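You operate a simulated robot arm through the tools that you are given. There is no shell and no other tool.

The job below is to be done with a simulated robot arm. You get a single attempt, and the scene is never put back.

## Task
Put things in order on the seat bench. At the end: the blue spacer block from the seat bench is on the white caps box; the black grease cartridge from the seat bench stands on top of the beige tape roll; the green spacer from the seat bench stands where the yellow toothed stud stood; the yellow toothed stud from the seat bench stands where the black grease cartridge stood; whatever was shut is shut again. Leave all else as you found it, and nothing knocked over. Set down upright: spacer block.
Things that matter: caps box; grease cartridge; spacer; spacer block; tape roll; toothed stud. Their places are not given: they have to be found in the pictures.

The check looks at the end state, three seconds after you hand in, the way a careful person would. Anything else that was tipped, shoved, dropped, spilled or broken makes it a failure. Lids that push on must go on centred and level and be pressed home; caps that screw on are set level and turned clockwise until they are tight.

## Robot
A 5-joint arm with a two-finger parallel gripper, fixed in place. Base frame: the origin is at the foot of the arm, x ahead of it, y to its left, z up; the work surface is at about z = 0. Lengths are in m, angles in rad, forces in N, time in s.
With the tool pointing down near the work surface it reaches from about 0.26 to 0.68 m from the base axis. Its first joint turns from -1.152 to 1.152 rad. The tool tilts only in the upright plane through the base axis and itself; it spins freely about its own axis. Payload 2.9 kg.
Tool frame: the origin (TCP) lies between the finger pads and is the grasp point; the fingertips stand 0.03 m ahead of it; z points along the fingers, y is the line along which they close. The gripper opens to 0.11 m. The fingers are 0.02 m wide and 0.01 m thick; the gripper's body (0.048 by 0.112 m) begins 0.055 m behind the TCP.
Orientation is that of the tool frame in the base frame, as a unit quaternion [x, y, z, w]. With the fingers straight down and closing along the base's y, the tool's x points along the base's -x, its y along +y and its z along -z.

## Interface
- The arm moves only by the tool arm_command. Its argument "series" is a list of rows, each a list of 7 numbers: the gripper command, from -1 (shut) to 1 (fully open), values between in proportion, then the shift along the tool's x, y, z in m, then the turn, a rotation vector about the tool's x, y, z in rad. In form: [[grip, dx, dy, dz, ax, ay, az], ...]. A call has 1 to 20 rows; each row is the pose to reach, as a shift and turn from the pose commanded when the call began, along the tool's axes at that moment. Rows are played at 5 a second. More than 0.05 m and 0.15 rad between two rows, or a gripper value outside its range, and nothing of the call is played. A pose out of reach is approached as far as the arm can. The call stops where the force on the tool passes 40 N (or 10 N more than at its start, if that is more) or the arm is blocked; 0.2 s more then pass. The fingers move at their own pace (about 0.108 m/s each) and stop on an object; they squeeze with about 28 N. The grip force told is the motor's: it shows also when the fingers shut on nothing. Time passes only in rows, and 0.2 s behind the last, so rows that repeat a pose let the fingers close. The reply holds the time, the measured pose of the TCP, the force on the tool along the base axes, the opening and the grip force, in the units named above and with some noise, with the torque about the TCP (base axes, N m) and any sound that the robot's microphone picked up.
- Cameras (640 x 400 px; columns grow to the right, rows downward): "scene" is fixed at [0.0483, -0.4717, 0.5958]; the picture's right is [0.66, -0.75, 0.00], its down [-0.56, -0.49, -0.67] and it looks along [0.50, 0.44, -0.74] (base axes); focal length 308 px, centre (320, 200). "wrist" rides on the gripper at [0.072, 0.017, -0.103] in the tool frame; the picture's right is [-0.23, 0.97, 0.00], its down [-0.76, -0.18, -0.62] and it looks along [-0.61, -0.14, 0.78] (tool axes); focal length 222 px, centre (320, 200).
- camera(camera): a new picture of that camera. It takes no simulated time.
- measure_at(camera, pixels): for up to 12 pixels [column, row] of the newest picture of that camera ("zoom" is the newest enlarged one), the place [x, y, z] in the base frame of the surface seen there, good to about 0.003 m, but the place of the scene camera against the robot may be out by one fixed shift of up to 0.025 m in any direction. It takes no simulated time.
- inspect(camera, box): a new picture of the part [left, top, right, bottom] of that camera's present view, enlarged. It takes no simulated time.
- hand_in(): hands the job in; it is judged then, once.

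Leave the gripper open and the arm clear of the work at the hand-in unless told otherwise.

The tools are called as name(argument=value, ...) on one line, values as JSON. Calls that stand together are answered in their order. arm_command: Moves the arm, as the interface text tells. Its arguments: {"type":"object","properties":{"series":{"type":"array","items":{"type":"array","items":{"type":"number"}}}},"required":["series"]} The other tools are called the same way: camera (camera) takes a picture; measure_at (camera, pixels) gives the place of the surface under pixels of a picture; inspect (camera, box) takes an enlarged picture of a part of a camera's view; hand_in () hands the job in.

At the start:

```text
time_s: 0.0
ee_pos: [0.3671, -0.3275, 0.3384]
tool_rot: [0.001, 1.0, 0.0, 0.001]
contact_force: [0.4, 0.7, -1.4]
ft_torque: [0.01, 0.01, -0.03]
opening: 0.1099
grip_force: 0.0
```

scene: 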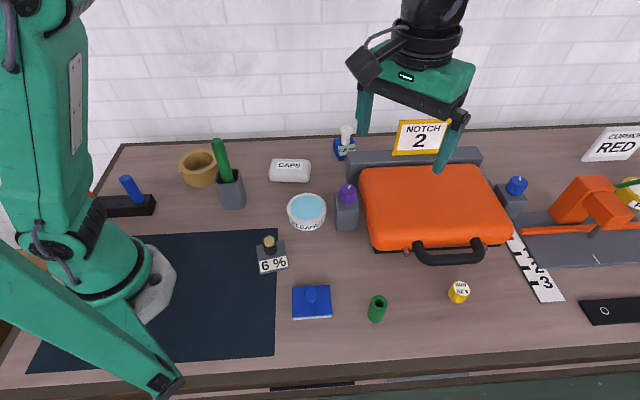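
wrist: 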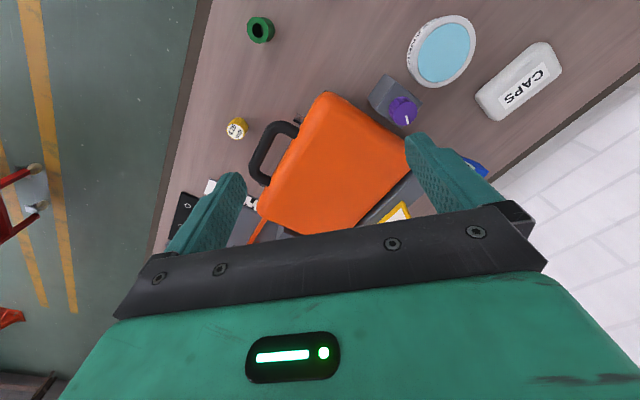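

I'll start by looking closely at the scene. I see a blue block at about (312,302), a green spacer at (377,308), a yellow stud at (459,291), the caps box at (290,170), and an orange case at (435,205). I can't see the black grease cartridge or the beige tape roll clearly yet. The round thing at (198,168) may be the tape roll.

inspect(camera="scene", box=[100, 120, 340, 270])

inspect(camera="scene", box=[240, 230, 500, 390])

inspect(camera="scene", box=[320, 110, 640, 310])

inspect(camera="scene", box=[0, 150, 180, 400])

```text
2.67 times, centred on (220, 195) of scene
```

zoom: 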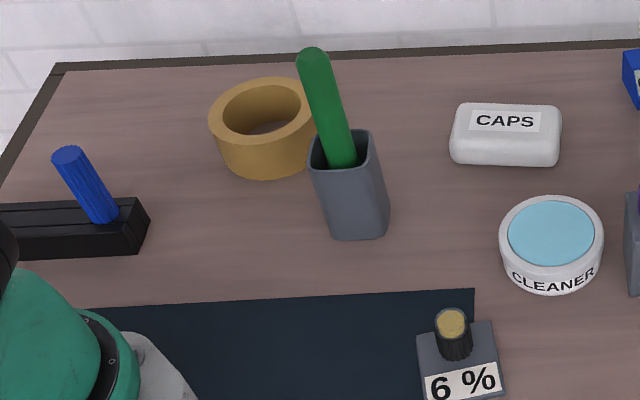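

```text
2.46 times, centred on (370, 310) of scene
```

zoom: 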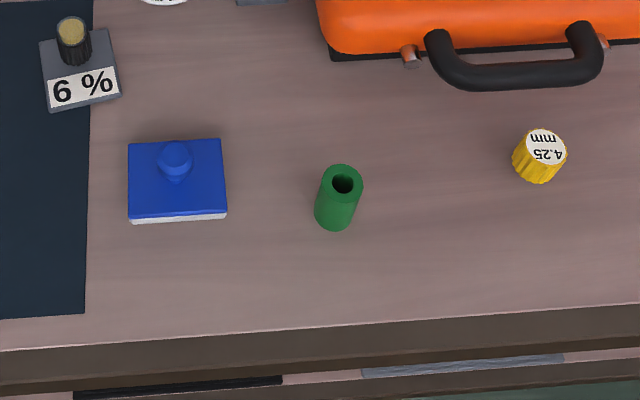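

```text
2.00 times, centred on (480, 210) of scene
```

zoom: 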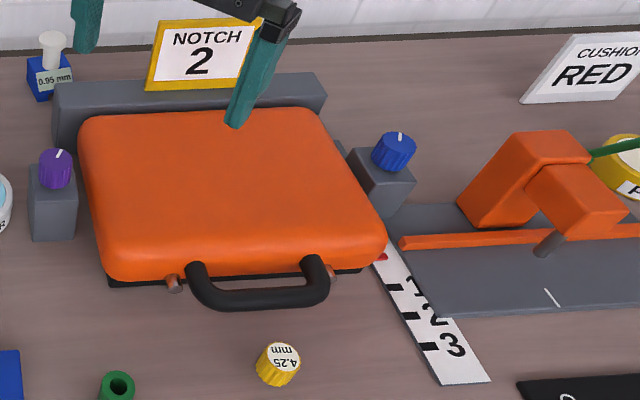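

```text
1.60 times, centred on (90, 275) of scene
```

zoom: 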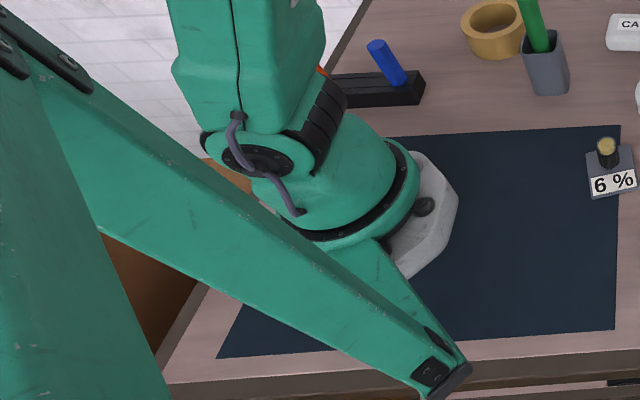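

I'll zoom in tighter on the unclear objects: the "6 %" block with its black top, the area around the case, and the right edge.

inspect(camera="scene", box=[235, 220, 315, 270])

inspect(camera="scene", box=[320, 115, 420, 240])

inspect(camera="scene", box=[480, 160, 640, 330])

inspect(camera="scene", box=[380, 110, 520, 200])

inspect(camera="wrist", box=[140, 0, 480, 240])

inspect(camera="scene", box=[80, 150, 200, 240])

```text
8.00 times, centred on (275, 245) of scene
```

zoom: 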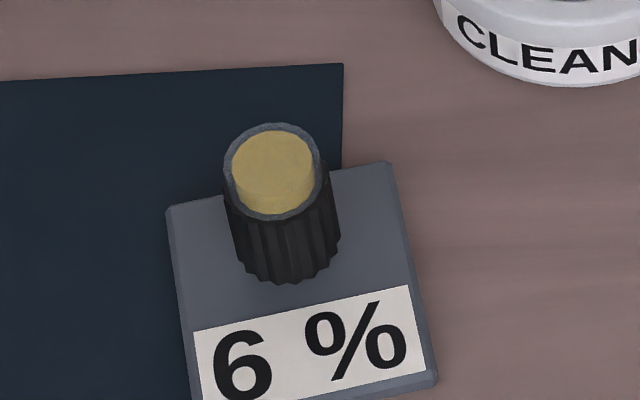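

```text
3.20 times, centred on (370, 178) of scene
```

zoom: 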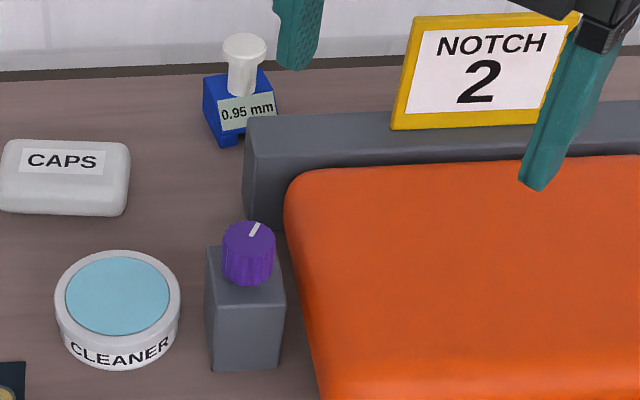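

```text
2.35 times, centred on (560, 245) of scene
```

zoom: 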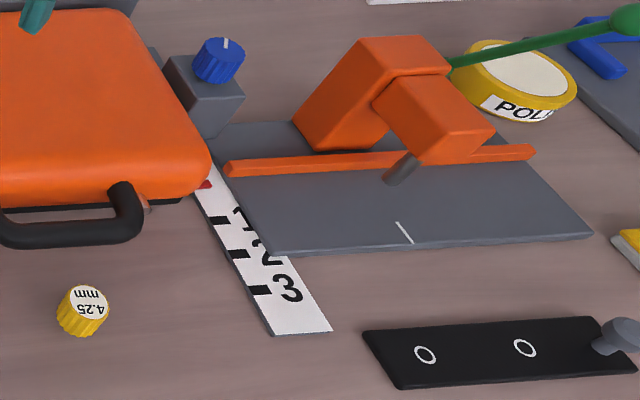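

```text
4.44 times, centred on (450, 155) of scene
```

zoom: 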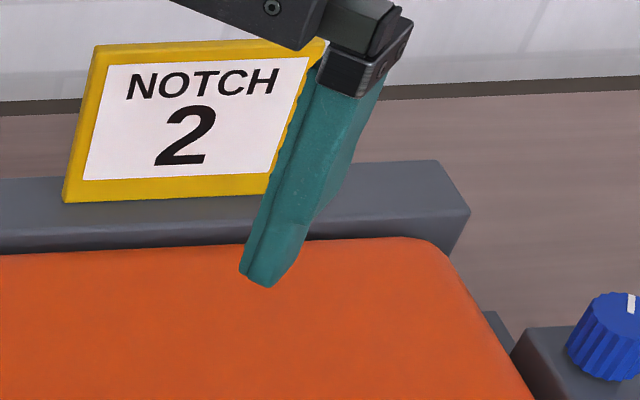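

```text
1.67 times, centred on (310, 120) of wrist
```

zoom: 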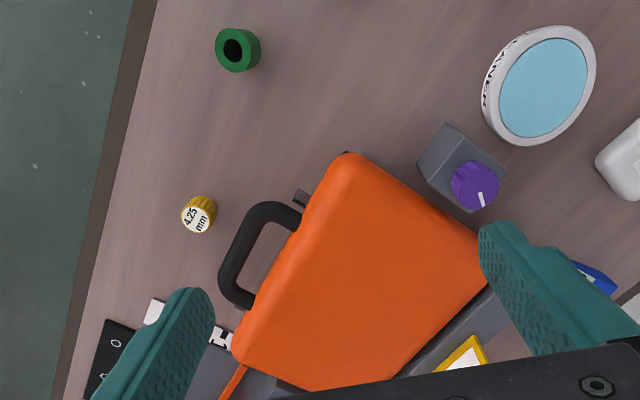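

```text
4.44 times, centred on (140, 195) of scene
```

zoom: 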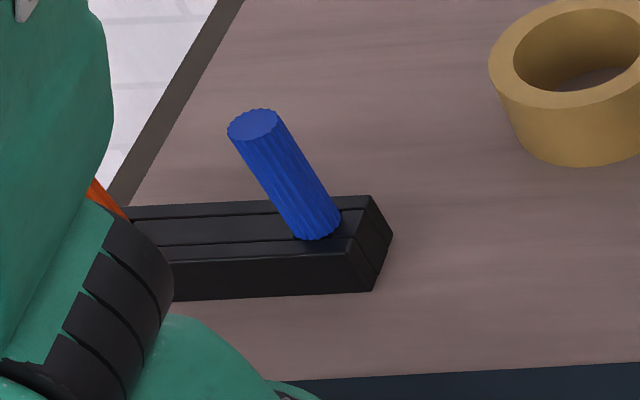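

I can't yet tell where the grease cartridge is. It could be the black ribbed tube on the "6 %" block, inside the orange case, or out of view. I'll measure the positions of the main objects first, then survey with the wrist camera.

camera(camera="scene")

measure_at(camera="scene", pixels=[[312, 290], [312, 308], [377, 302], [459, 287], [290, 163], [198, 155], [198, 180], [269, 240], [273, 266], [347, 188], [306, 207], [435, 180]])

measure_at(camera="scene", pixels=[[435, 235], [450, 260], [360, 172], [490, 165], [372, 240], [512, 240], [420, 157], [515, 183], [545, 290], [592, 200], [620, 310], [345, 130]])

```text
taken
```

scene: 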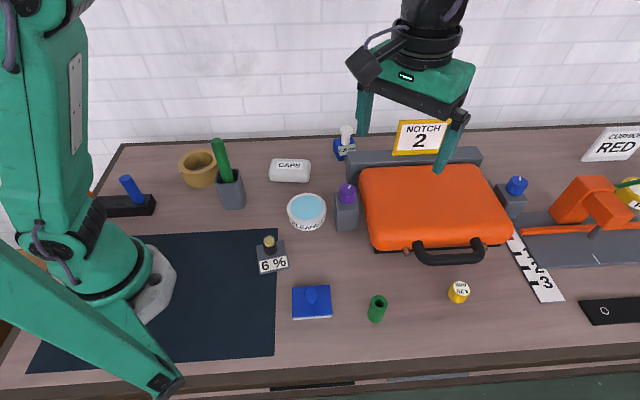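

```text
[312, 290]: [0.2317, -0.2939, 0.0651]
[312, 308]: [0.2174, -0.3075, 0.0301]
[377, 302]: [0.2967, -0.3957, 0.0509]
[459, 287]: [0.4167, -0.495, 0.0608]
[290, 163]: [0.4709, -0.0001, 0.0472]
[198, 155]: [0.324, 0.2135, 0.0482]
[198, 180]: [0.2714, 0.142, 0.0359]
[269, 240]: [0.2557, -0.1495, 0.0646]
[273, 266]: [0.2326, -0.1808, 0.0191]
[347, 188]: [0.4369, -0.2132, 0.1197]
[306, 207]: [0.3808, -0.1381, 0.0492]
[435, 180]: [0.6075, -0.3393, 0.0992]
```

```text
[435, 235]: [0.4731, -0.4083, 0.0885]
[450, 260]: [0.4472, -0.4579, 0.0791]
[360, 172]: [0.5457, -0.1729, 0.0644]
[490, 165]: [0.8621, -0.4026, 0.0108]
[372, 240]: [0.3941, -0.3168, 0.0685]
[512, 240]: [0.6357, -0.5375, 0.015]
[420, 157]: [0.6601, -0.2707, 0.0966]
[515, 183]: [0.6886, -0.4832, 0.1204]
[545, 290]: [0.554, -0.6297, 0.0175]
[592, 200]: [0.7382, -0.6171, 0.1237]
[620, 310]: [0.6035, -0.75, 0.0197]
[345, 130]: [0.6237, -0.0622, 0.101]
```

The surface reads z ≈ 0.017 from the scene camera, so there's likely some fixed shift. I'll move the arm at its current height to y ≈ 0 to survey the left side with the wrist camera.

arm_command(series=[[1, 0, 0.05, 0, 0, 0, 0], [1, 0, 0.1, 0, 0, 0, 0], [1, 0, 0.15, 0, 0, 0, 0], [1, 0, 0.2, 0, 0, 0, 0], [1, 0, 0.25, 0, 0, 0, 0], [1, 0, 0.3, 0, 0, 0, 0], [1, 0, 0.3275, 0, 0, 0, 0]])

camera(camera="wrist")

camera(camera="scene")

```text
time_s: 1.6
ee_pos: [0.367, -0.0005, 0.3391]
tool_rot: [0.001, 1.0, 0.0, 0.0]
contact_force: [-0.2, -0.3, -0.6]
ft_torque: [-0.01, 0.01, 0.03]
opening: 0.1102
grip_force: 0.1
```

```text
taken
```

wrist: 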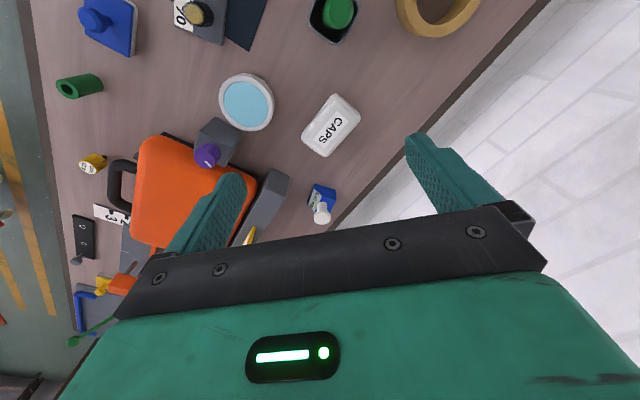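

```text
taken
```

scene: 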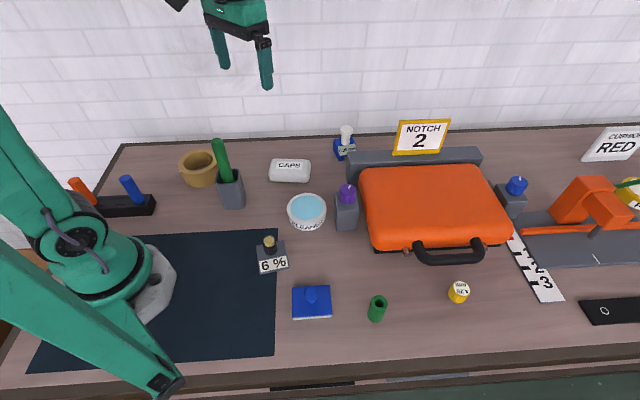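

From here the black-ribbed tube on the "6 %" block is at the top of the wrist view, around (200,12). I'll zoom in there and on the case.

inspect(camera="wrist", box=[160, 0, 280, 75])

inspect(camera="wrist", box=[60, 100, 300, 260])

inspect(camera="scene", box=[340, 120, 540, 270])

```text
5.33 times, centred on (220, 38) of wrist
```

zoom: 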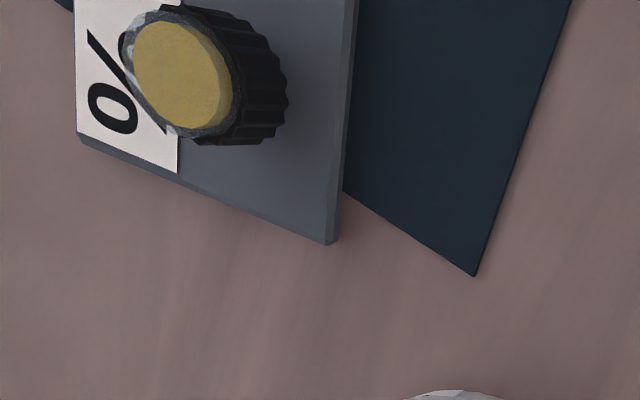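

```text
2.50 times, centred on (180, 180) of wrist
```

zoom: 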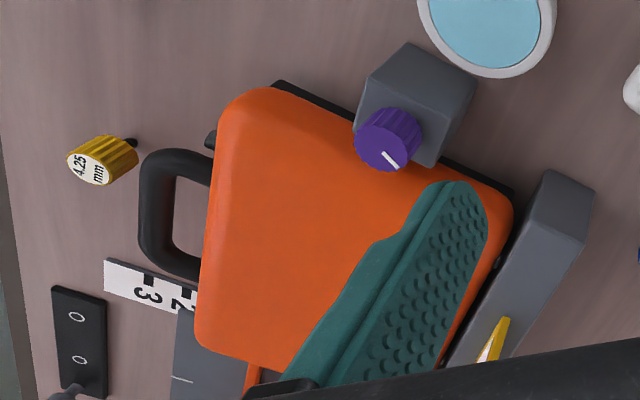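

```text
2.67 times, centred on (440, 195) of scene
```

zoom: 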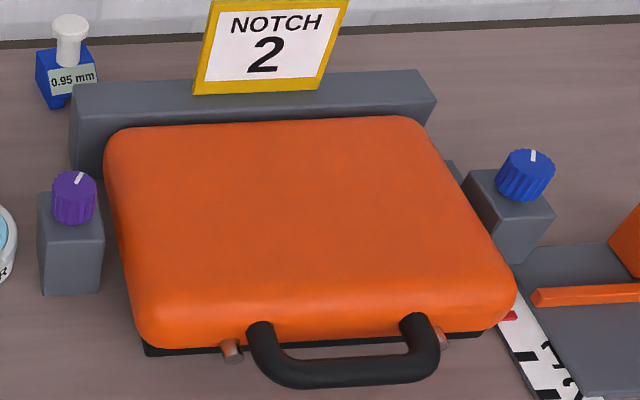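

The black ribbed tube with a tan top on the grey "6 %" block could be the cartridge. I need a closer view, so I'll spin the tool 90° to put the camera on the +y side looking toward -y, and move above the block.

arm_command(series=[[1, 0.007, -0.015, 0.008, 0, 0, 0.14], [1, 0.013, -0.031, 0.016, 0, 0, 0.28], [1, 0.019, -0.047, 0.024, 0, 0, 0.42], [1, 0.025, -0.063, 0.032, 0, 0, 0.56], [1, 0.031, -0.079, 0.04, 0, 0, 0.7], [1, 0.037, -0.095, 0.048, 0, 0, 0.84], [1, 0.043, -0.111, 0.056, 0, 0, 0.98], [1, 0.049, -0.127, 0.064, 0, 0, 1.12], [1, 0.055, -0.143, 0.072, 0, 0, 1.26], [1, 0.061, -0.157, 0.08, 0, 0, 1.4], [1, 0.067, -0.17, 0.09, 0, 0, 1.54], [1, 0.067, -0.17, 0.09, 0, 0, 1.5708]])

camera(camera="wrist")

```text
time_s: 4.2
ee_pos: [0.2993, -0.1703, 0.2483]
tool_rot: [0.707, 0.707, 0.0, 0.0]
contact_force: [-0.8, 0.1, 0.0]
ft_torque: [0.03, -0.03, 0.01]
opening: 0.11
grip_force: 0.1
```

```text
taken
```

wrist: 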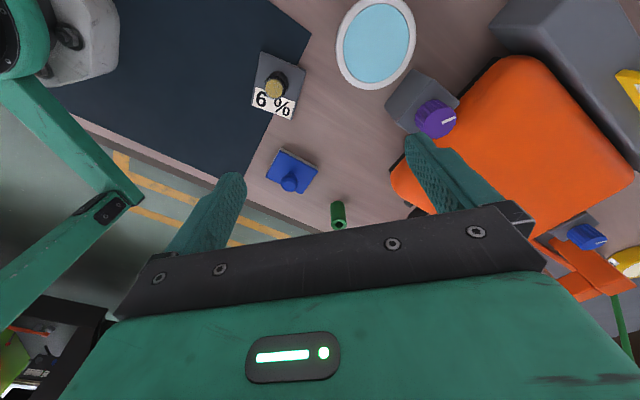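

inspect(camera="wrist", box=[230, 40, 330, 130])

inspect(camera="wrist", box=[240, 130, 360, 240])

inspect(camera="wrist", box=[380, 40, 640, 200])

measure_at(camera="wrist", pixels=[[275, 85], [275, 65], [292, 170], [289, 183], [338, 207], [300, 40], [260, 90], [330, 100], [375, 40], [435, 118], [405, 105], [480, 130]])

```text
4.44 times, centred on (280, 85) of wrist
```

zoom: 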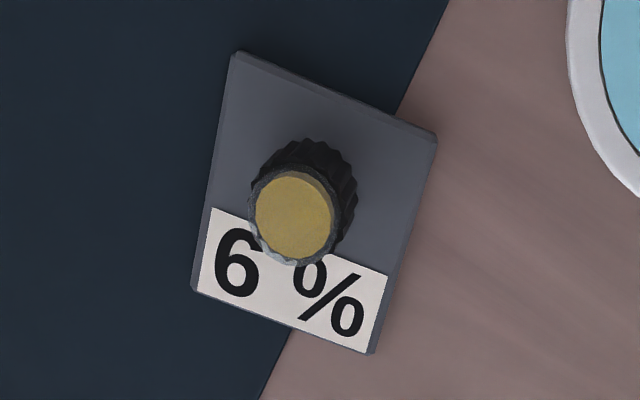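

```text
3.64 times, centred on (300, 185) of wrist
```

zoom: 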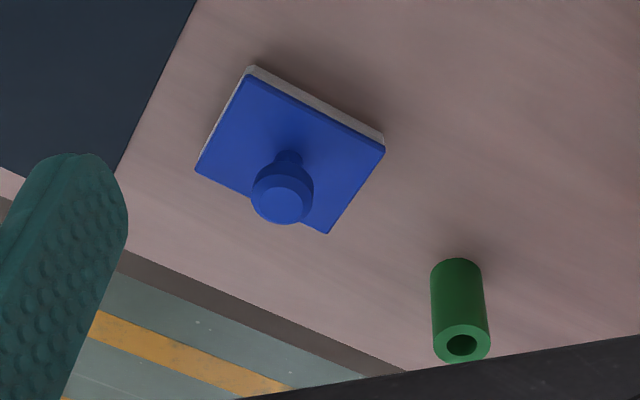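

```text
2.46 times, centred on (510, 120) of wrist
```

zoom: 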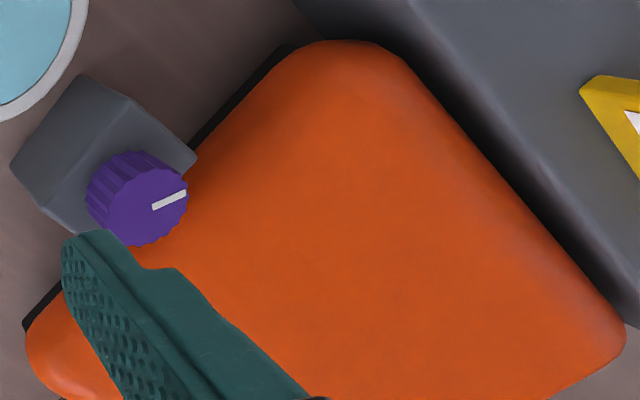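

```text
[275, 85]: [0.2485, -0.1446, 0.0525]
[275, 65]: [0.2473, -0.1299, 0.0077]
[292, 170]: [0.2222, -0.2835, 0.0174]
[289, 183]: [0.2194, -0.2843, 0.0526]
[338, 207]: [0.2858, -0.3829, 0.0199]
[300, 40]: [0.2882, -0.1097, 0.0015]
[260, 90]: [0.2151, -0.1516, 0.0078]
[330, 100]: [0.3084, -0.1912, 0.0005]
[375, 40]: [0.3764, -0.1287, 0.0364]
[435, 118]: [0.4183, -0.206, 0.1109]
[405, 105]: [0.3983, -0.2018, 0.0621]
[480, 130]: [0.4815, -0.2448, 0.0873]
```

The wrist camera gives surface z ≈ 0, so it agrees with the robot frame. The scene camera is offset by roughly (+0.01, -0.008, +0.0125). In the scene view there are dark strips below the bench's front edge, at about (310,388) and (425,378), and I want a closer look at those and the right end.

inspect(camera="scene", box=[220, 320, 520, 400])

inspect(camera="scene", box=[540, 110, 640, 400])

inspect(camera="scene", box=[360, 220, 540, 330])

camera(camera="scene")

```text
2.13 times, centred on (370, 360) of scene
```

zoom: 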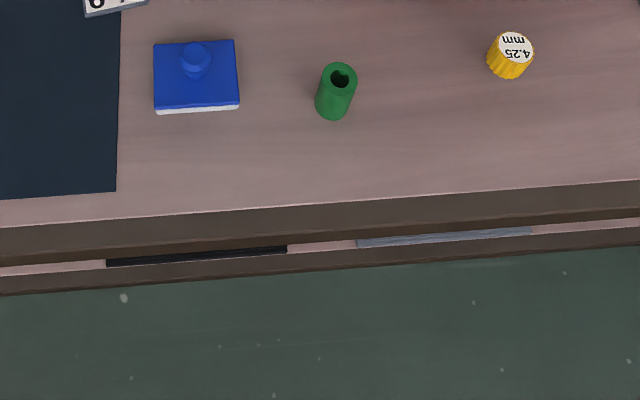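

```text
1.38 times, centred on (590, 255) of scene
```

zoom: 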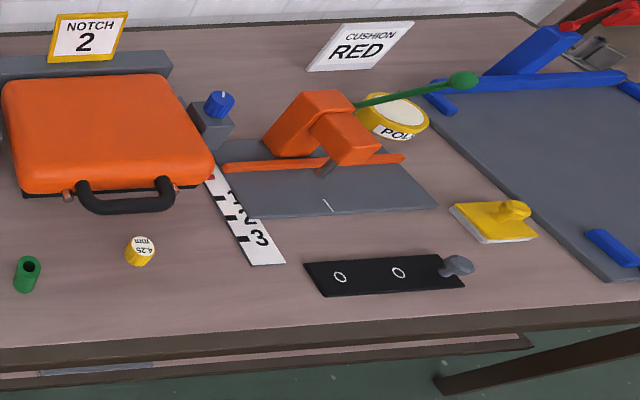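

```text
3.56 times, centred on (450, 275) of scene
```

zoom: 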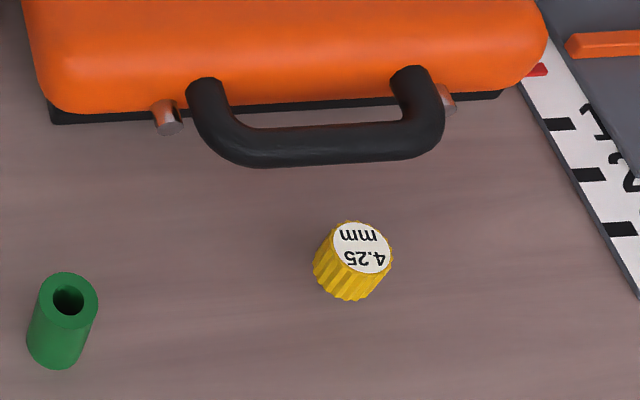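

```text
taken
```

scene: 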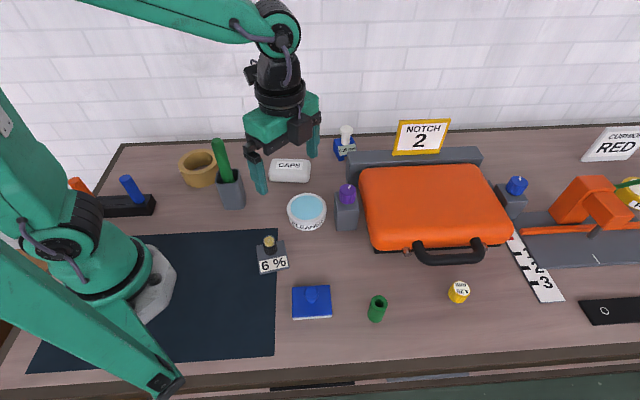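

The inspect box can show a little past the picture's edge, which is useful. I'll measure the orange seat/case geometry: its top corners, the black base edge, the handle, the copper pins, the red pointer and the beam.

inspect(camera="scene", box=[350, 150, 450, 265])

measure_at(camera="zoom", pixels=[[120, 330], [115, 340], [100, 350], [200, 355], [85, 120], [60, 90], [350, 60], [350, 200], [350, 300], [250, 345], [560, 300], [300, 330]])

inspect(camera="scene", box=[440, 150, 560, 265])

```text
3.48 times, centred on (400, 208) of scene
```

zoom: 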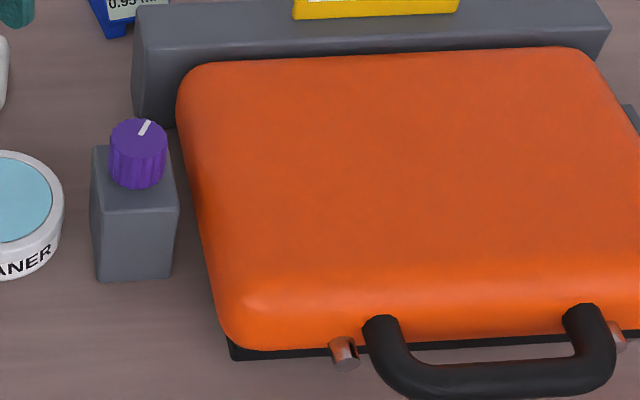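

```text
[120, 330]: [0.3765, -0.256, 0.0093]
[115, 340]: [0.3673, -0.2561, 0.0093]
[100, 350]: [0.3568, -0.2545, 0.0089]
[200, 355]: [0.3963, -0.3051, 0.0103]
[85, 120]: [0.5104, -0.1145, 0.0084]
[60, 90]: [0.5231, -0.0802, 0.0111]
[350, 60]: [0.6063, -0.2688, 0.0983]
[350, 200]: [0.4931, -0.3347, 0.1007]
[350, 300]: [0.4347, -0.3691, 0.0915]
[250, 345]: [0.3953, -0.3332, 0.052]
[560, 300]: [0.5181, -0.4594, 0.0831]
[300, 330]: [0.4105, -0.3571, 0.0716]
```

```text
3.48 times, centred on (500, 208) of scene
```

zoom: 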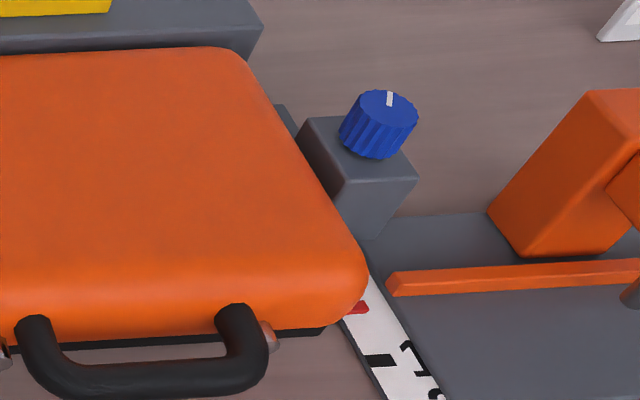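

I'll measure the black base, pins and handle in finer detail.

inspect(camera="scene", box=[360, 225, 460, 275])

measure_at(camera="zoom", pixels=[[95, 165], [95, 175], [150, 165], [150, 180], [265, 170], [280, 190], [350, 140], [420, 225], [600, 210], [560, 175], [480, 170], [90, 140]])

inspect(camera="scene", box=[450, 215, 550, 275])

measure_at(camera="zoom", pixels=[[180, 205], [280, 155], [300, 150], [395, 155], [410, 170], [420, 145], [330, 175], [500, 330], [380, 120], [240, 150], [350, 110], [430, 230]])

```text
6.40 times, centred on (410, 250) of scene
```

zoom: 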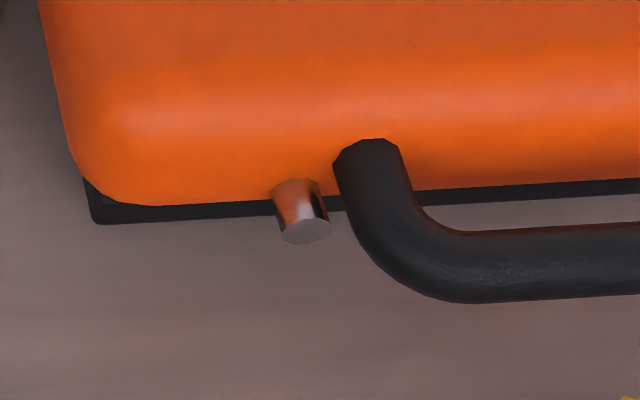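

```text
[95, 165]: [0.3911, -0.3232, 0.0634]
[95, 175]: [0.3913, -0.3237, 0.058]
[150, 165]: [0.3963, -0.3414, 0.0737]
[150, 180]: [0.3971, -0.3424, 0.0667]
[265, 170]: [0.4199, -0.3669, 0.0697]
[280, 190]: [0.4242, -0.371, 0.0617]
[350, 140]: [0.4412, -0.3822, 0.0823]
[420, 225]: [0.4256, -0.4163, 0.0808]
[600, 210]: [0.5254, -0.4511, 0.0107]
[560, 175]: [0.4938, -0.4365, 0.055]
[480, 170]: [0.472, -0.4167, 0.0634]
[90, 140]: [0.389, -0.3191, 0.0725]
```

```text
6.40 times, centred on (500, 245) of scene
```

zoom: 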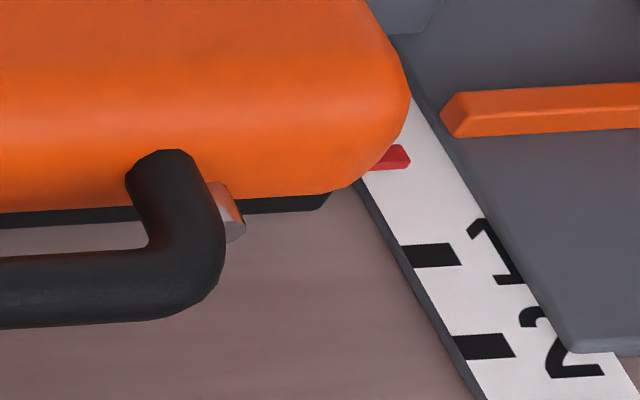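

```text
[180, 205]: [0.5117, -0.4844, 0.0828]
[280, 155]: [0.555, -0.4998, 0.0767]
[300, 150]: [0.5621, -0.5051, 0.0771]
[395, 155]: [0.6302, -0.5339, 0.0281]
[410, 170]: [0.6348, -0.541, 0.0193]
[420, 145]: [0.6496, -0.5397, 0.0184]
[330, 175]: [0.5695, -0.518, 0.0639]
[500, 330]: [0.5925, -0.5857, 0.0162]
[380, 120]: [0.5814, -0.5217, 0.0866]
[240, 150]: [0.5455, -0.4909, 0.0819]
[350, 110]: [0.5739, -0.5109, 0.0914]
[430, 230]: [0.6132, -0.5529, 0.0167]
```

The orange seat looks like a slide: it sits on two copper rods, with a pull bar and a red pointer beside a 1-2-3 scale. Something may be hidden behind or under it. I'll look at the margins of the scene view and then take a wrist view over the back of the beam.

inspect(camera="scene", box=[600, 60, 640, 400])

inspect(camera="scene", box=[0, 60, 40, 400])

inspect(camera="scene", box=[0, 350, 640, 400])

```text
1.18 times, centred on (620, 230) of scene
```

zoom: 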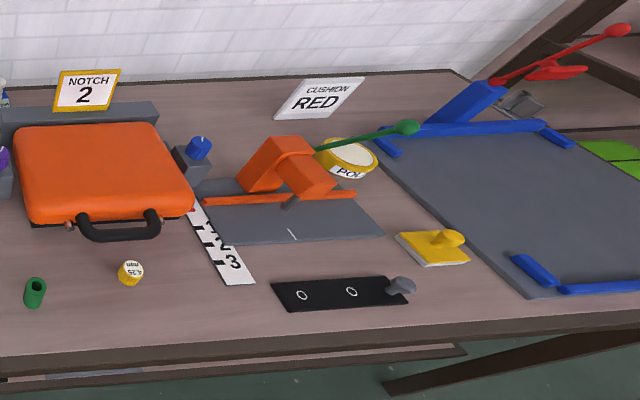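

```text
1.18 times, centred on (20, 230) of scene
```

zoom: 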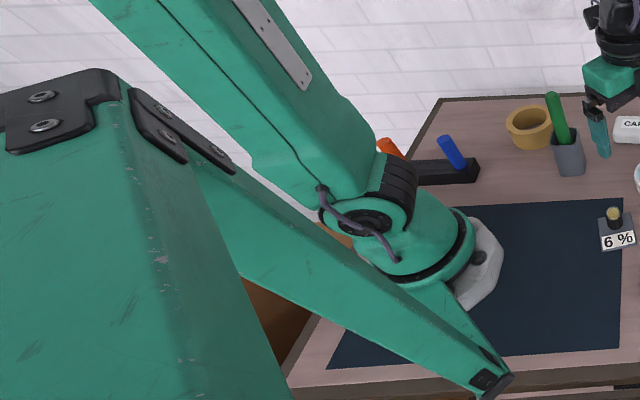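

```text
1.00 times, centred on (320, 375) of scene (not enlarged: the box is as wide or as high as the picture)
```

zoom: 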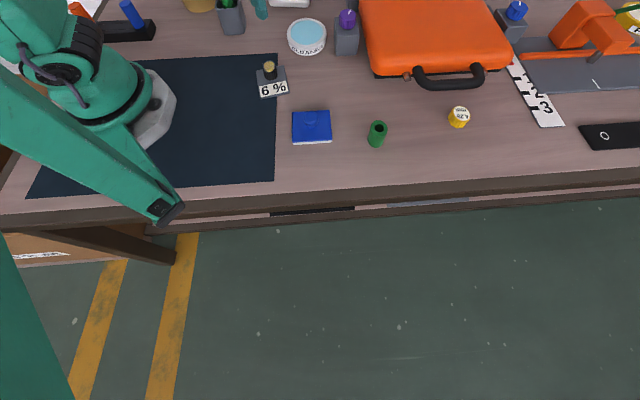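

Nothing else black and cylindrical is on the open bench, so the cartridge is probably under or behind the seat. I'll move up over the seat with the camera still looking toward -y to see the gap between seat and beam, and behind the beam.

arm_command(series=[[1, 0, 0, -0.05, 0, 0, 0], [1, -0.02, 0.04, -0.07, 0, 0, 0], [1, -0.04, 0.08, -0.07, 0, 0, 0], [1, -0.055, 0.12, -0.07, 0, 0, 0], [1, -0.07, 0.16, -0.07, 0, 0, 0], [1, -0.085, 0.2, -0.07, 0, 0, 0], [1, -0.1, 0.24, -0.07, 0, 0, 0], [1, -0.1, 0.25, -0.07, 0, 0, 0]])

camera(camera="wrist")

```text
time_s: 6.0
ee_pos: [0.5496, -0.2701, 0.3157]
tool_rot: [0.707, 0.707, 0.0, -0.001]
contact_force: [1.0, 0.0, -0.5]
ft_torque: [-0.02, 0.02, 0.01]
opening: 0.1098
grip_force: 0.0
```

```text
taken
```

wrist: 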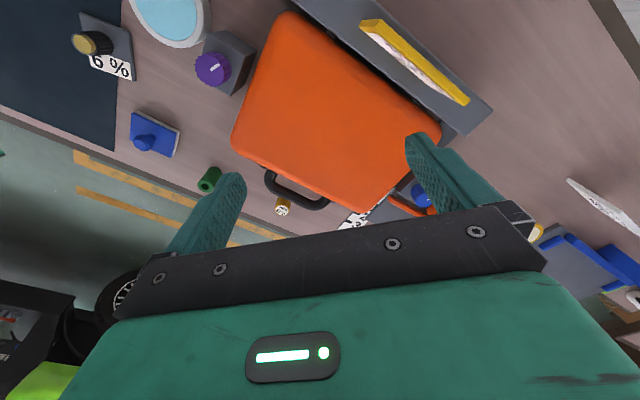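

inspect(camera="wrist", box=[220, 0, 520, 190])

measure_at(camera="wrist", pixels=[[400, 130], [320, 30], [250, 100], [430, 100], [290, 160], [310, 195], [375, 80], [440, 115], [480, 90], [330, 5], [300, 20], [420, 80]])

```text
2.11 times, centred on (370, 95) of wrist
```

zoom: 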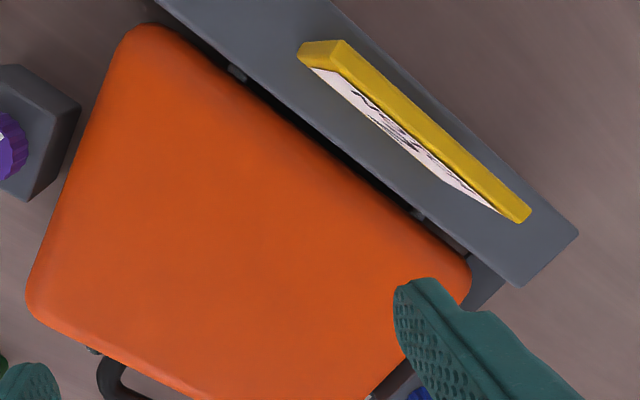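

```text
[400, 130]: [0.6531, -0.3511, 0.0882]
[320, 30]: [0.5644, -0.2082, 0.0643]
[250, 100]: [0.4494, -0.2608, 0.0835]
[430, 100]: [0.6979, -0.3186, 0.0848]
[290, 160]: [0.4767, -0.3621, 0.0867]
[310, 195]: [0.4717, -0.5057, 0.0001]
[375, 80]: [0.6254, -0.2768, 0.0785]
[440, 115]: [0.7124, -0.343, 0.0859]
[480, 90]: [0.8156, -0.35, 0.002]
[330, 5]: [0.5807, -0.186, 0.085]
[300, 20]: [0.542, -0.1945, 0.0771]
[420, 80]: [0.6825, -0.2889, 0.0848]
```

The rear gap shows two rods running from beam to seat, so the seat slides forward along v (toward the front edge). The yellow stud stands directly in front of the handle, in the path of the slide. I'll measure edge points to get the slide direction precisely.

inspect(camera="wrist", box=[220, 0, 520, 190])

measure_at(camera="zoom", pixels=[[180, 8], [240, 54], [300, 100], [360, 146], [420, 193], [480, 240], [575, 232], [520, 282], [70, 180], [100, 80], [35, 290], [150, 380]])

measure_at(camera="wrist", pixels=[[265, 180], [282, 203], [320, 207], [281, 209], [207, 178], [213, 68], [230, 75], [421, 192], [205, 190], [142, 143], [91, 40], [160, 20]])

```text
2.11 times, centred on (370, 95) of wrist
```

zoom: 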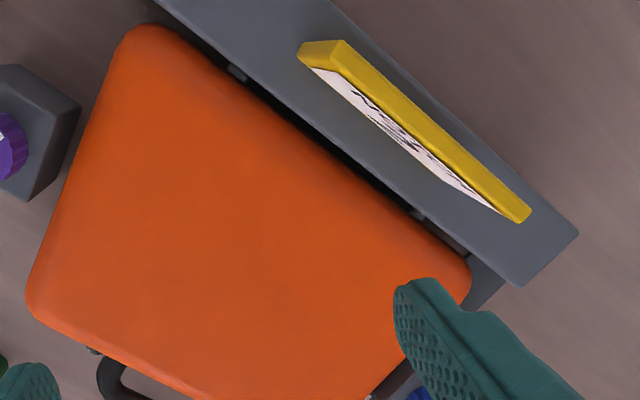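

```text
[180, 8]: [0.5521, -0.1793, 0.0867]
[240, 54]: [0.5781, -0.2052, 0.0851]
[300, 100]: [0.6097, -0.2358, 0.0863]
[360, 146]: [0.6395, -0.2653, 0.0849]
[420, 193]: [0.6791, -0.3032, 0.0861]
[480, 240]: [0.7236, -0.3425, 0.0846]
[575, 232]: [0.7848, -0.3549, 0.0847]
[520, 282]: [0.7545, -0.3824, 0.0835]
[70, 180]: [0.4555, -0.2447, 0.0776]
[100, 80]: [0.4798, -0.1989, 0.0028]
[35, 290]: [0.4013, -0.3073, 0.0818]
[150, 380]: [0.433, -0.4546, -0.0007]
```

```text
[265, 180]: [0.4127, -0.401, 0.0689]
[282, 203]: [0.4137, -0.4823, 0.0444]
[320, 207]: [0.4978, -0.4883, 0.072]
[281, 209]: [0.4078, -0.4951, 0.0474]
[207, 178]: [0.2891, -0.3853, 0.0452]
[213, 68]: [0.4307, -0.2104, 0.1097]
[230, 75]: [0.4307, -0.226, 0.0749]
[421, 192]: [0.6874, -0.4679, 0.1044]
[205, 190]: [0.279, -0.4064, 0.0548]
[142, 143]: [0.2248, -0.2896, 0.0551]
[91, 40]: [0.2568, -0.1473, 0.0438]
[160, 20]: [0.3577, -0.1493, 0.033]
```

The seat's slide axis is about 45° in the base frame (v ≈ (0.71,0.71)). The stud's top is near (0.409,-0.490,0.047). I'll move above the stud with the tool spun so the fingers close along the bench's long direction and the camera faces the seat.

arm_command(series=[[1, -0.014, -0.009, 0.007, 0, 0, -0.147], [1, -0.028, -0.018, 0.014, 0, 0, -0.294], [1, -0.041, -0.026, 0.022, 0, 0, -0.441], [1, -0.055, -0.035, 0.029, 0, 0, -0.589], [1, -0.069, -0.044, 0.036, 0, 0, -0.736], [1, -0.083, -0.053, 0.043, 0, 0, -0.883], [1, -0.096, -0.061, 0.051, 0, 0, -1.03], [1, -0.11, -0.07, 0.058, 0, 0, -1.178], [1, -0.124, -0.079, 0.065, 0, 0, -1.325], [1, -0.138, -0.088, 0.072, 0, 0, -1.472], [1, -0.151, -0.096, 0.08, 0, 0, -1.62], [1, -0.165, -0.105, 0.087, 0, 0, -1.767], [1, -0.179, -0.114, 0.094, 0, 0, -1.914], [1, -0.193, -0.123, 0.101, 0, 0, -2.061], [1, -0.206, -0.131, 0.109, 0, 0, -2.209], [1, -0.22, -0.14, 0.116, 0, 0, -2.356]])

camera(camera="wrist")

camera(camera="scene")

```text
time_s: 9.4
ee_pos: [0.4089, -0.4905, 0.2021]
tool_rot: [-0.384, 0.923, 0.0, 0.0]
contact_force: [-0.1, 0.6, 0.0]
ft_torque: [0.01, 0.02, -0.01]
opening: 0.1101
grip_force: 0.2
```

```text
taken
```

wrist: 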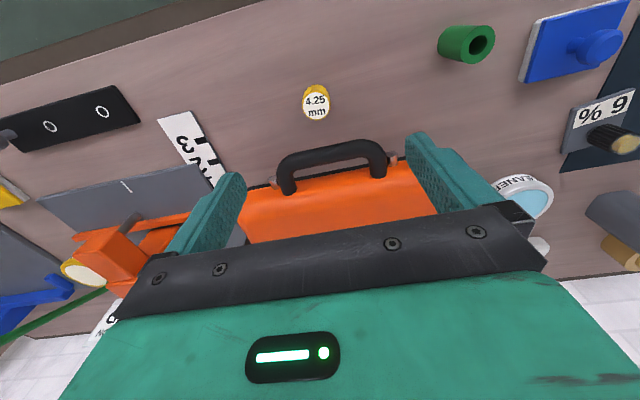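

```text
taken
```

scene: 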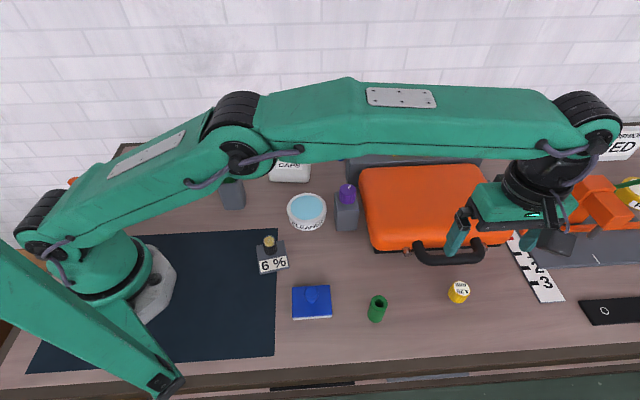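

The stud is centred right under the TCP at (316,103), with the handle behind it and the copper rod ends beside the handle. I'll measure the stud, handle, rod ends, scale and spacer accurately.

inspect(camera="wrist", box=[260, 70, 420, 200])

measure_at(camera="zoom", pixels=[[225, 130], [225, 60], [170, 130], [275, 130], [225, 190], [225, 30], [280, 315], [490, 300], [120, 370], [515, 275], [110, 460], [300, 420]])

measure_at(camera="wrist", pixels=[[316, 103], [481, 43], [465, 45], [445, 42], [575, 45], [602, 47], [535, 75], [600, 15], [290, 150], [375, 147], [400, 157], [205, 150]])

```text
3.08 times, centred on (340, 135) of wrist
```

zoom: 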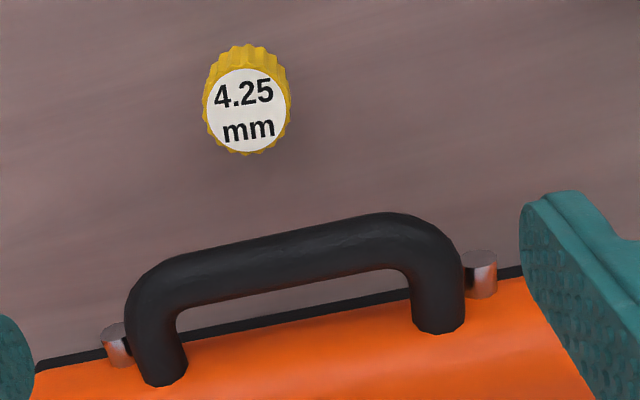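

```text
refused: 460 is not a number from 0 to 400
```

```text
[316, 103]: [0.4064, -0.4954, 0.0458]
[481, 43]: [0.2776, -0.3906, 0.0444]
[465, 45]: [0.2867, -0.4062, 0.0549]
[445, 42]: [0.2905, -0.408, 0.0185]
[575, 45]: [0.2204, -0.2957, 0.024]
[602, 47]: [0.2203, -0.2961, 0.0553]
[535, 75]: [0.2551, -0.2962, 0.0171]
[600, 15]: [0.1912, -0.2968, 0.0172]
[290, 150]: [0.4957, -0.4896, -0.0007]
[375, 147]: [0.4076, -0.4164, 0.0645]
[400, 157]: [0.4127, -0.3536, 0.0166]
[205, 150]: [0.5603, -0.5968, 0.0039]
```

inspect(camera="wrist", box=[260, 70, 420, 200])

measure_at(camera="zoom", pixels=[[247, 110], [247, 80], [215, 112], [283, 110], [247, 145], [247, 50], [290, 260], [170, 300], [400, 240], [165, 360], [440, 310], [485, 260]])

measure_at(camera="zoom", pixels=[[110, 345], [220, 328], [380, 300], [60, 360], [500, 275], [300, 380], [450, 350], [247, 160], [200, 115], [296, 112], [485, 290], [118, 355]])

```text
3.08 times, centred on (340, 135) of wrist
```

zoom: 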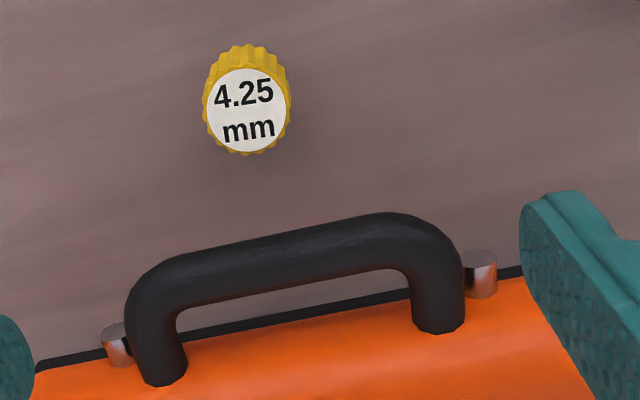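

```text
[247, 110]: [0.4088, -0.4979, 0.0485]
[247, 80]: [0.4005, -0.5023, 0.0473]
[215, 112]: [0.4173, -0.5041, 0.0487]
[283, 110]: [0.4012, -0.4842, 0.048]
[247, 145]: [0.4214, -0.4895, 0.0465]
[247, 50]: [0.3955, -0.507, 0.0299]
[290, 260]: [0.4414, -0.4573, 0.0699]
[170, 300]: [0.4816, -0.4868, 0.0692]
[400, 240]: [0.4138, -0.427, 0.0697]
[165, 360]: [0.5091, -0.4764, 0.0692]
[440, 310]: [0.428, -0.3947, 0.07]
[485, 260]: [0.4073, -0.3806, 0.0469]
```

```text
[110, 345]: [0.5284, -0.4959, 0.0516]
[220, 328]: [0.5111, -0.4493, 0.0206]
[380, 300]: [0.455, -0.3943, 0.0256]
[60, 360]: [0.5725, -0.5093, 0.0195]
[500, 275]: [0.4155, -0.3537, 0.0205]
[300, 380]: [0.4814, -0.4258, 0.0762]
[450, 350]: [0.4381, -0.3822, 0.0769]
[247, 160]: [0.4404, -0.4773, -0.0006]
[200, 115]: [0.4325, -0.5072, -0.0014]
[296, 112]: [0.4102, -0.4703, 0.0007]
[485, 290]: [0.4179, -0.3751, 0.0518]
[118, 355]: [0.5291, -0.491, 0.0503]
```

The stud's top centre is about (0.410,-0.495), height 0.048, diameter about 0.028. A black tray edge sits at z ≈ 0.02 under the seat, and its line gives the bench direction as -45°. The stud is 0.054 in front of the handle centre, so it blocks the slide and has to move first. I'll lower part way to check alignment.

arm_command(series=[[0.4, 0.0025, -0.0039, 0.04, 0, 0, 0], [0.4, 0.0025, -0.0039, 0.08, 0, 0, 0], [0.4, 0.0025, -0.0039, 0.11, 0, 0, 0], [0.4, 0.0025, -0.0039, 0.11, 0, 0, 0]])

camera(camera="wrist")

inspect(camera="scene", box=[400, 200, 560, 320])

```text
time_s: 10.4
ee_pos: [0.4125, -0.4937, 0.0925]
tool_rot: [-0.383, 0.924, 0.0, 0.0]
contact_force: [1.4, 0.4, -0.8]
ft_torque: [0.0, 0.01, 0.0]
opening: 0.0772
grip_force: 0.1
```

```text
taken
```

wrist: 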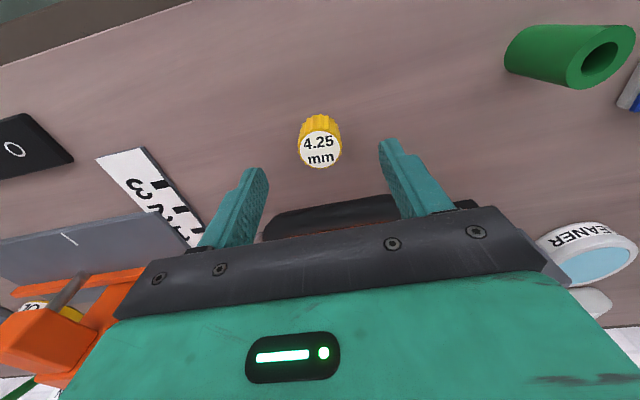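

```text
3.33 times, centred on (480, 260) of scene
```

zoom: 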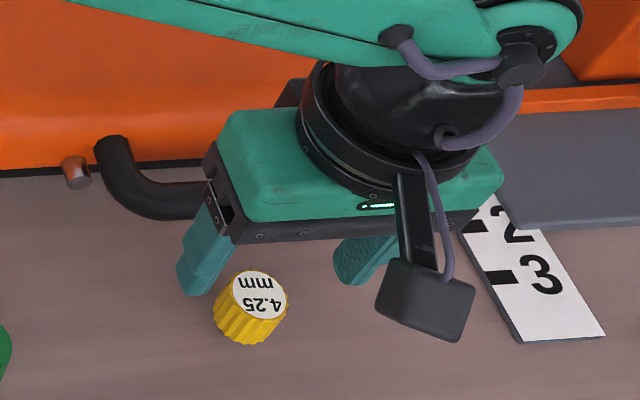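

The alignment looks good. I'll refine the stud position with a near measurement.

measure_at(camera="wrist", pixels=[[320, 148], [303, 148], [338, 150], [321, 134], [321, 163], [321, 120], [300, 180], [575, 60], [600, 60], [560, 85], [620, 40], [540, 40]])

```text
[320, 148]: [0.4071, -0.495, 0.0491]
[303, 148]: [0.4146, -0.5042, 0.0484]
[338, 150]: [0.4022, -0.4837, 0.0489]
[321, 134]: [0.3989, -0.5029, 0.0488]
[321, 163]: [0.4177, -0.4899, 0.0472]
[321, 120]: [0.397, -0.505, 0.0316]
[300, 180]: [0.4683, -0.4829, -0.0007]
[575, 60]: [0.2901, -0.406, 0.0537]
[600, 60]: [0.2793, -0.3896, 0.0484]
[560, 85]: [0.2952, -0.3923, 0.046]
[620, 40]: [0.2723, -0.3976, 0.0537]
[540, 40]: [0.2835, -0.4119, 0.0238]
```

The stud centre is (0.408,-0.495). I'll lower to z = 0.035 with a small correction, close, and check the grip.

arm_command(series=[[0.4, 0.0025, 0.0018, 0.03, 0, 0, 0], [0.4, 0.0025, 0.0018, 0.0574, 0, 0, 0], [0.4, 0.0025, 0.0018, 0.0574, 0, 0, 0], [-1, 0.0025, 0.0018, 0.0574, 0, 0, 0], [-1, 0.0025, 0.0018, 0.0574, 0, 0, 0], [-1, 0.0025, 0.0018, 0.0574, 0, 0, 0]])

camera(camera="wrist")

```text
time_s: 11.8
ee_pos: [0.4089, -0.4953, 0.0352]
tool_rot: [-0.383, 0.924, -0.001, 0.0]
contact_force: [-0.5, -0.7, 0.0]
ft_torque: [0.01, 0.02, 0.0]
opening: 0.0314
grip_force: 28.0
```

```text
taken
```

wrist: 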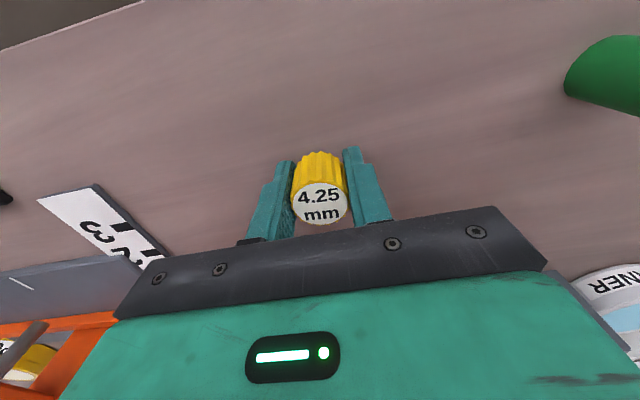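

The stud is held, with opening 0.031 and grip 28 N. I'll lift it and carry it to a clear bare spot at about (0.30,-0.235), between the 6 % block, the blue block and the purple knob box, as a temporary place.

arm_command(series=[[-1, 0, 0, -0.04, 0, 0, 0], [-1, 0, 0, -0.08, 0, 0, 0], [-1, 0, 0, -0.12, 0, 0, 0], [-1, -0.0179, 0.0434, -0.12, 0, 0, 0], [-1, -0.0358, 0.0867, -0.12, 0, 0, 0], [-1, -0.0538, 0.1301, -0.12, 0, 0, 0], [-1, -0.0717, 0.1735, -0.12, 0, 0, 0], [-1, -0.0896, 0.2168, -0.12, 0, 0, 0], [-1, -0.1075, 0.2602, -0.12, 0, 0, 0], [-1, -0.1075, 0.2602, -0.12, 0, 0, 0]])

camera(camera="wrist")

camera(camera="scene")

```text
time_s: 14.0
ee_pos: [0.3004, -0.2345, 0.1538]
tool_rot: [-0.383, 0.924, 0.0, -0.001]
contact_force: [-0.2, 0.5, 0.5]
ft_torque: [0.02, -0.04, 0.0]
opening: 0.0315
grip_force: 28.4
```

```text
taken
```

wrist: 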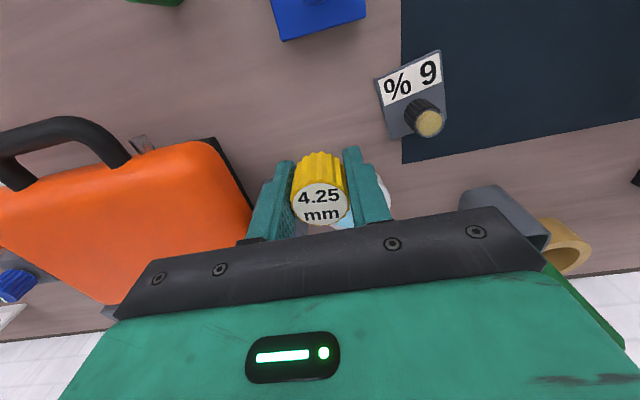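

```text
taken
```

scene: 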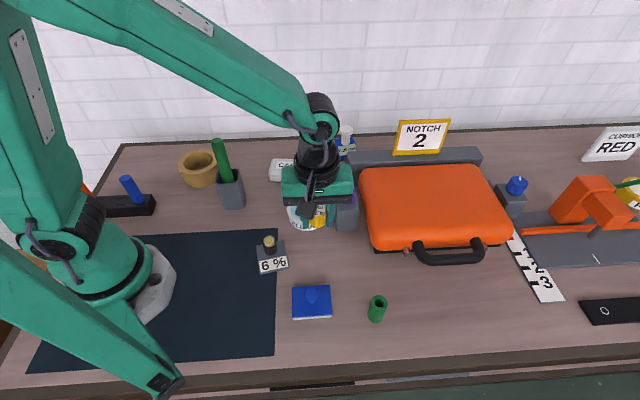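

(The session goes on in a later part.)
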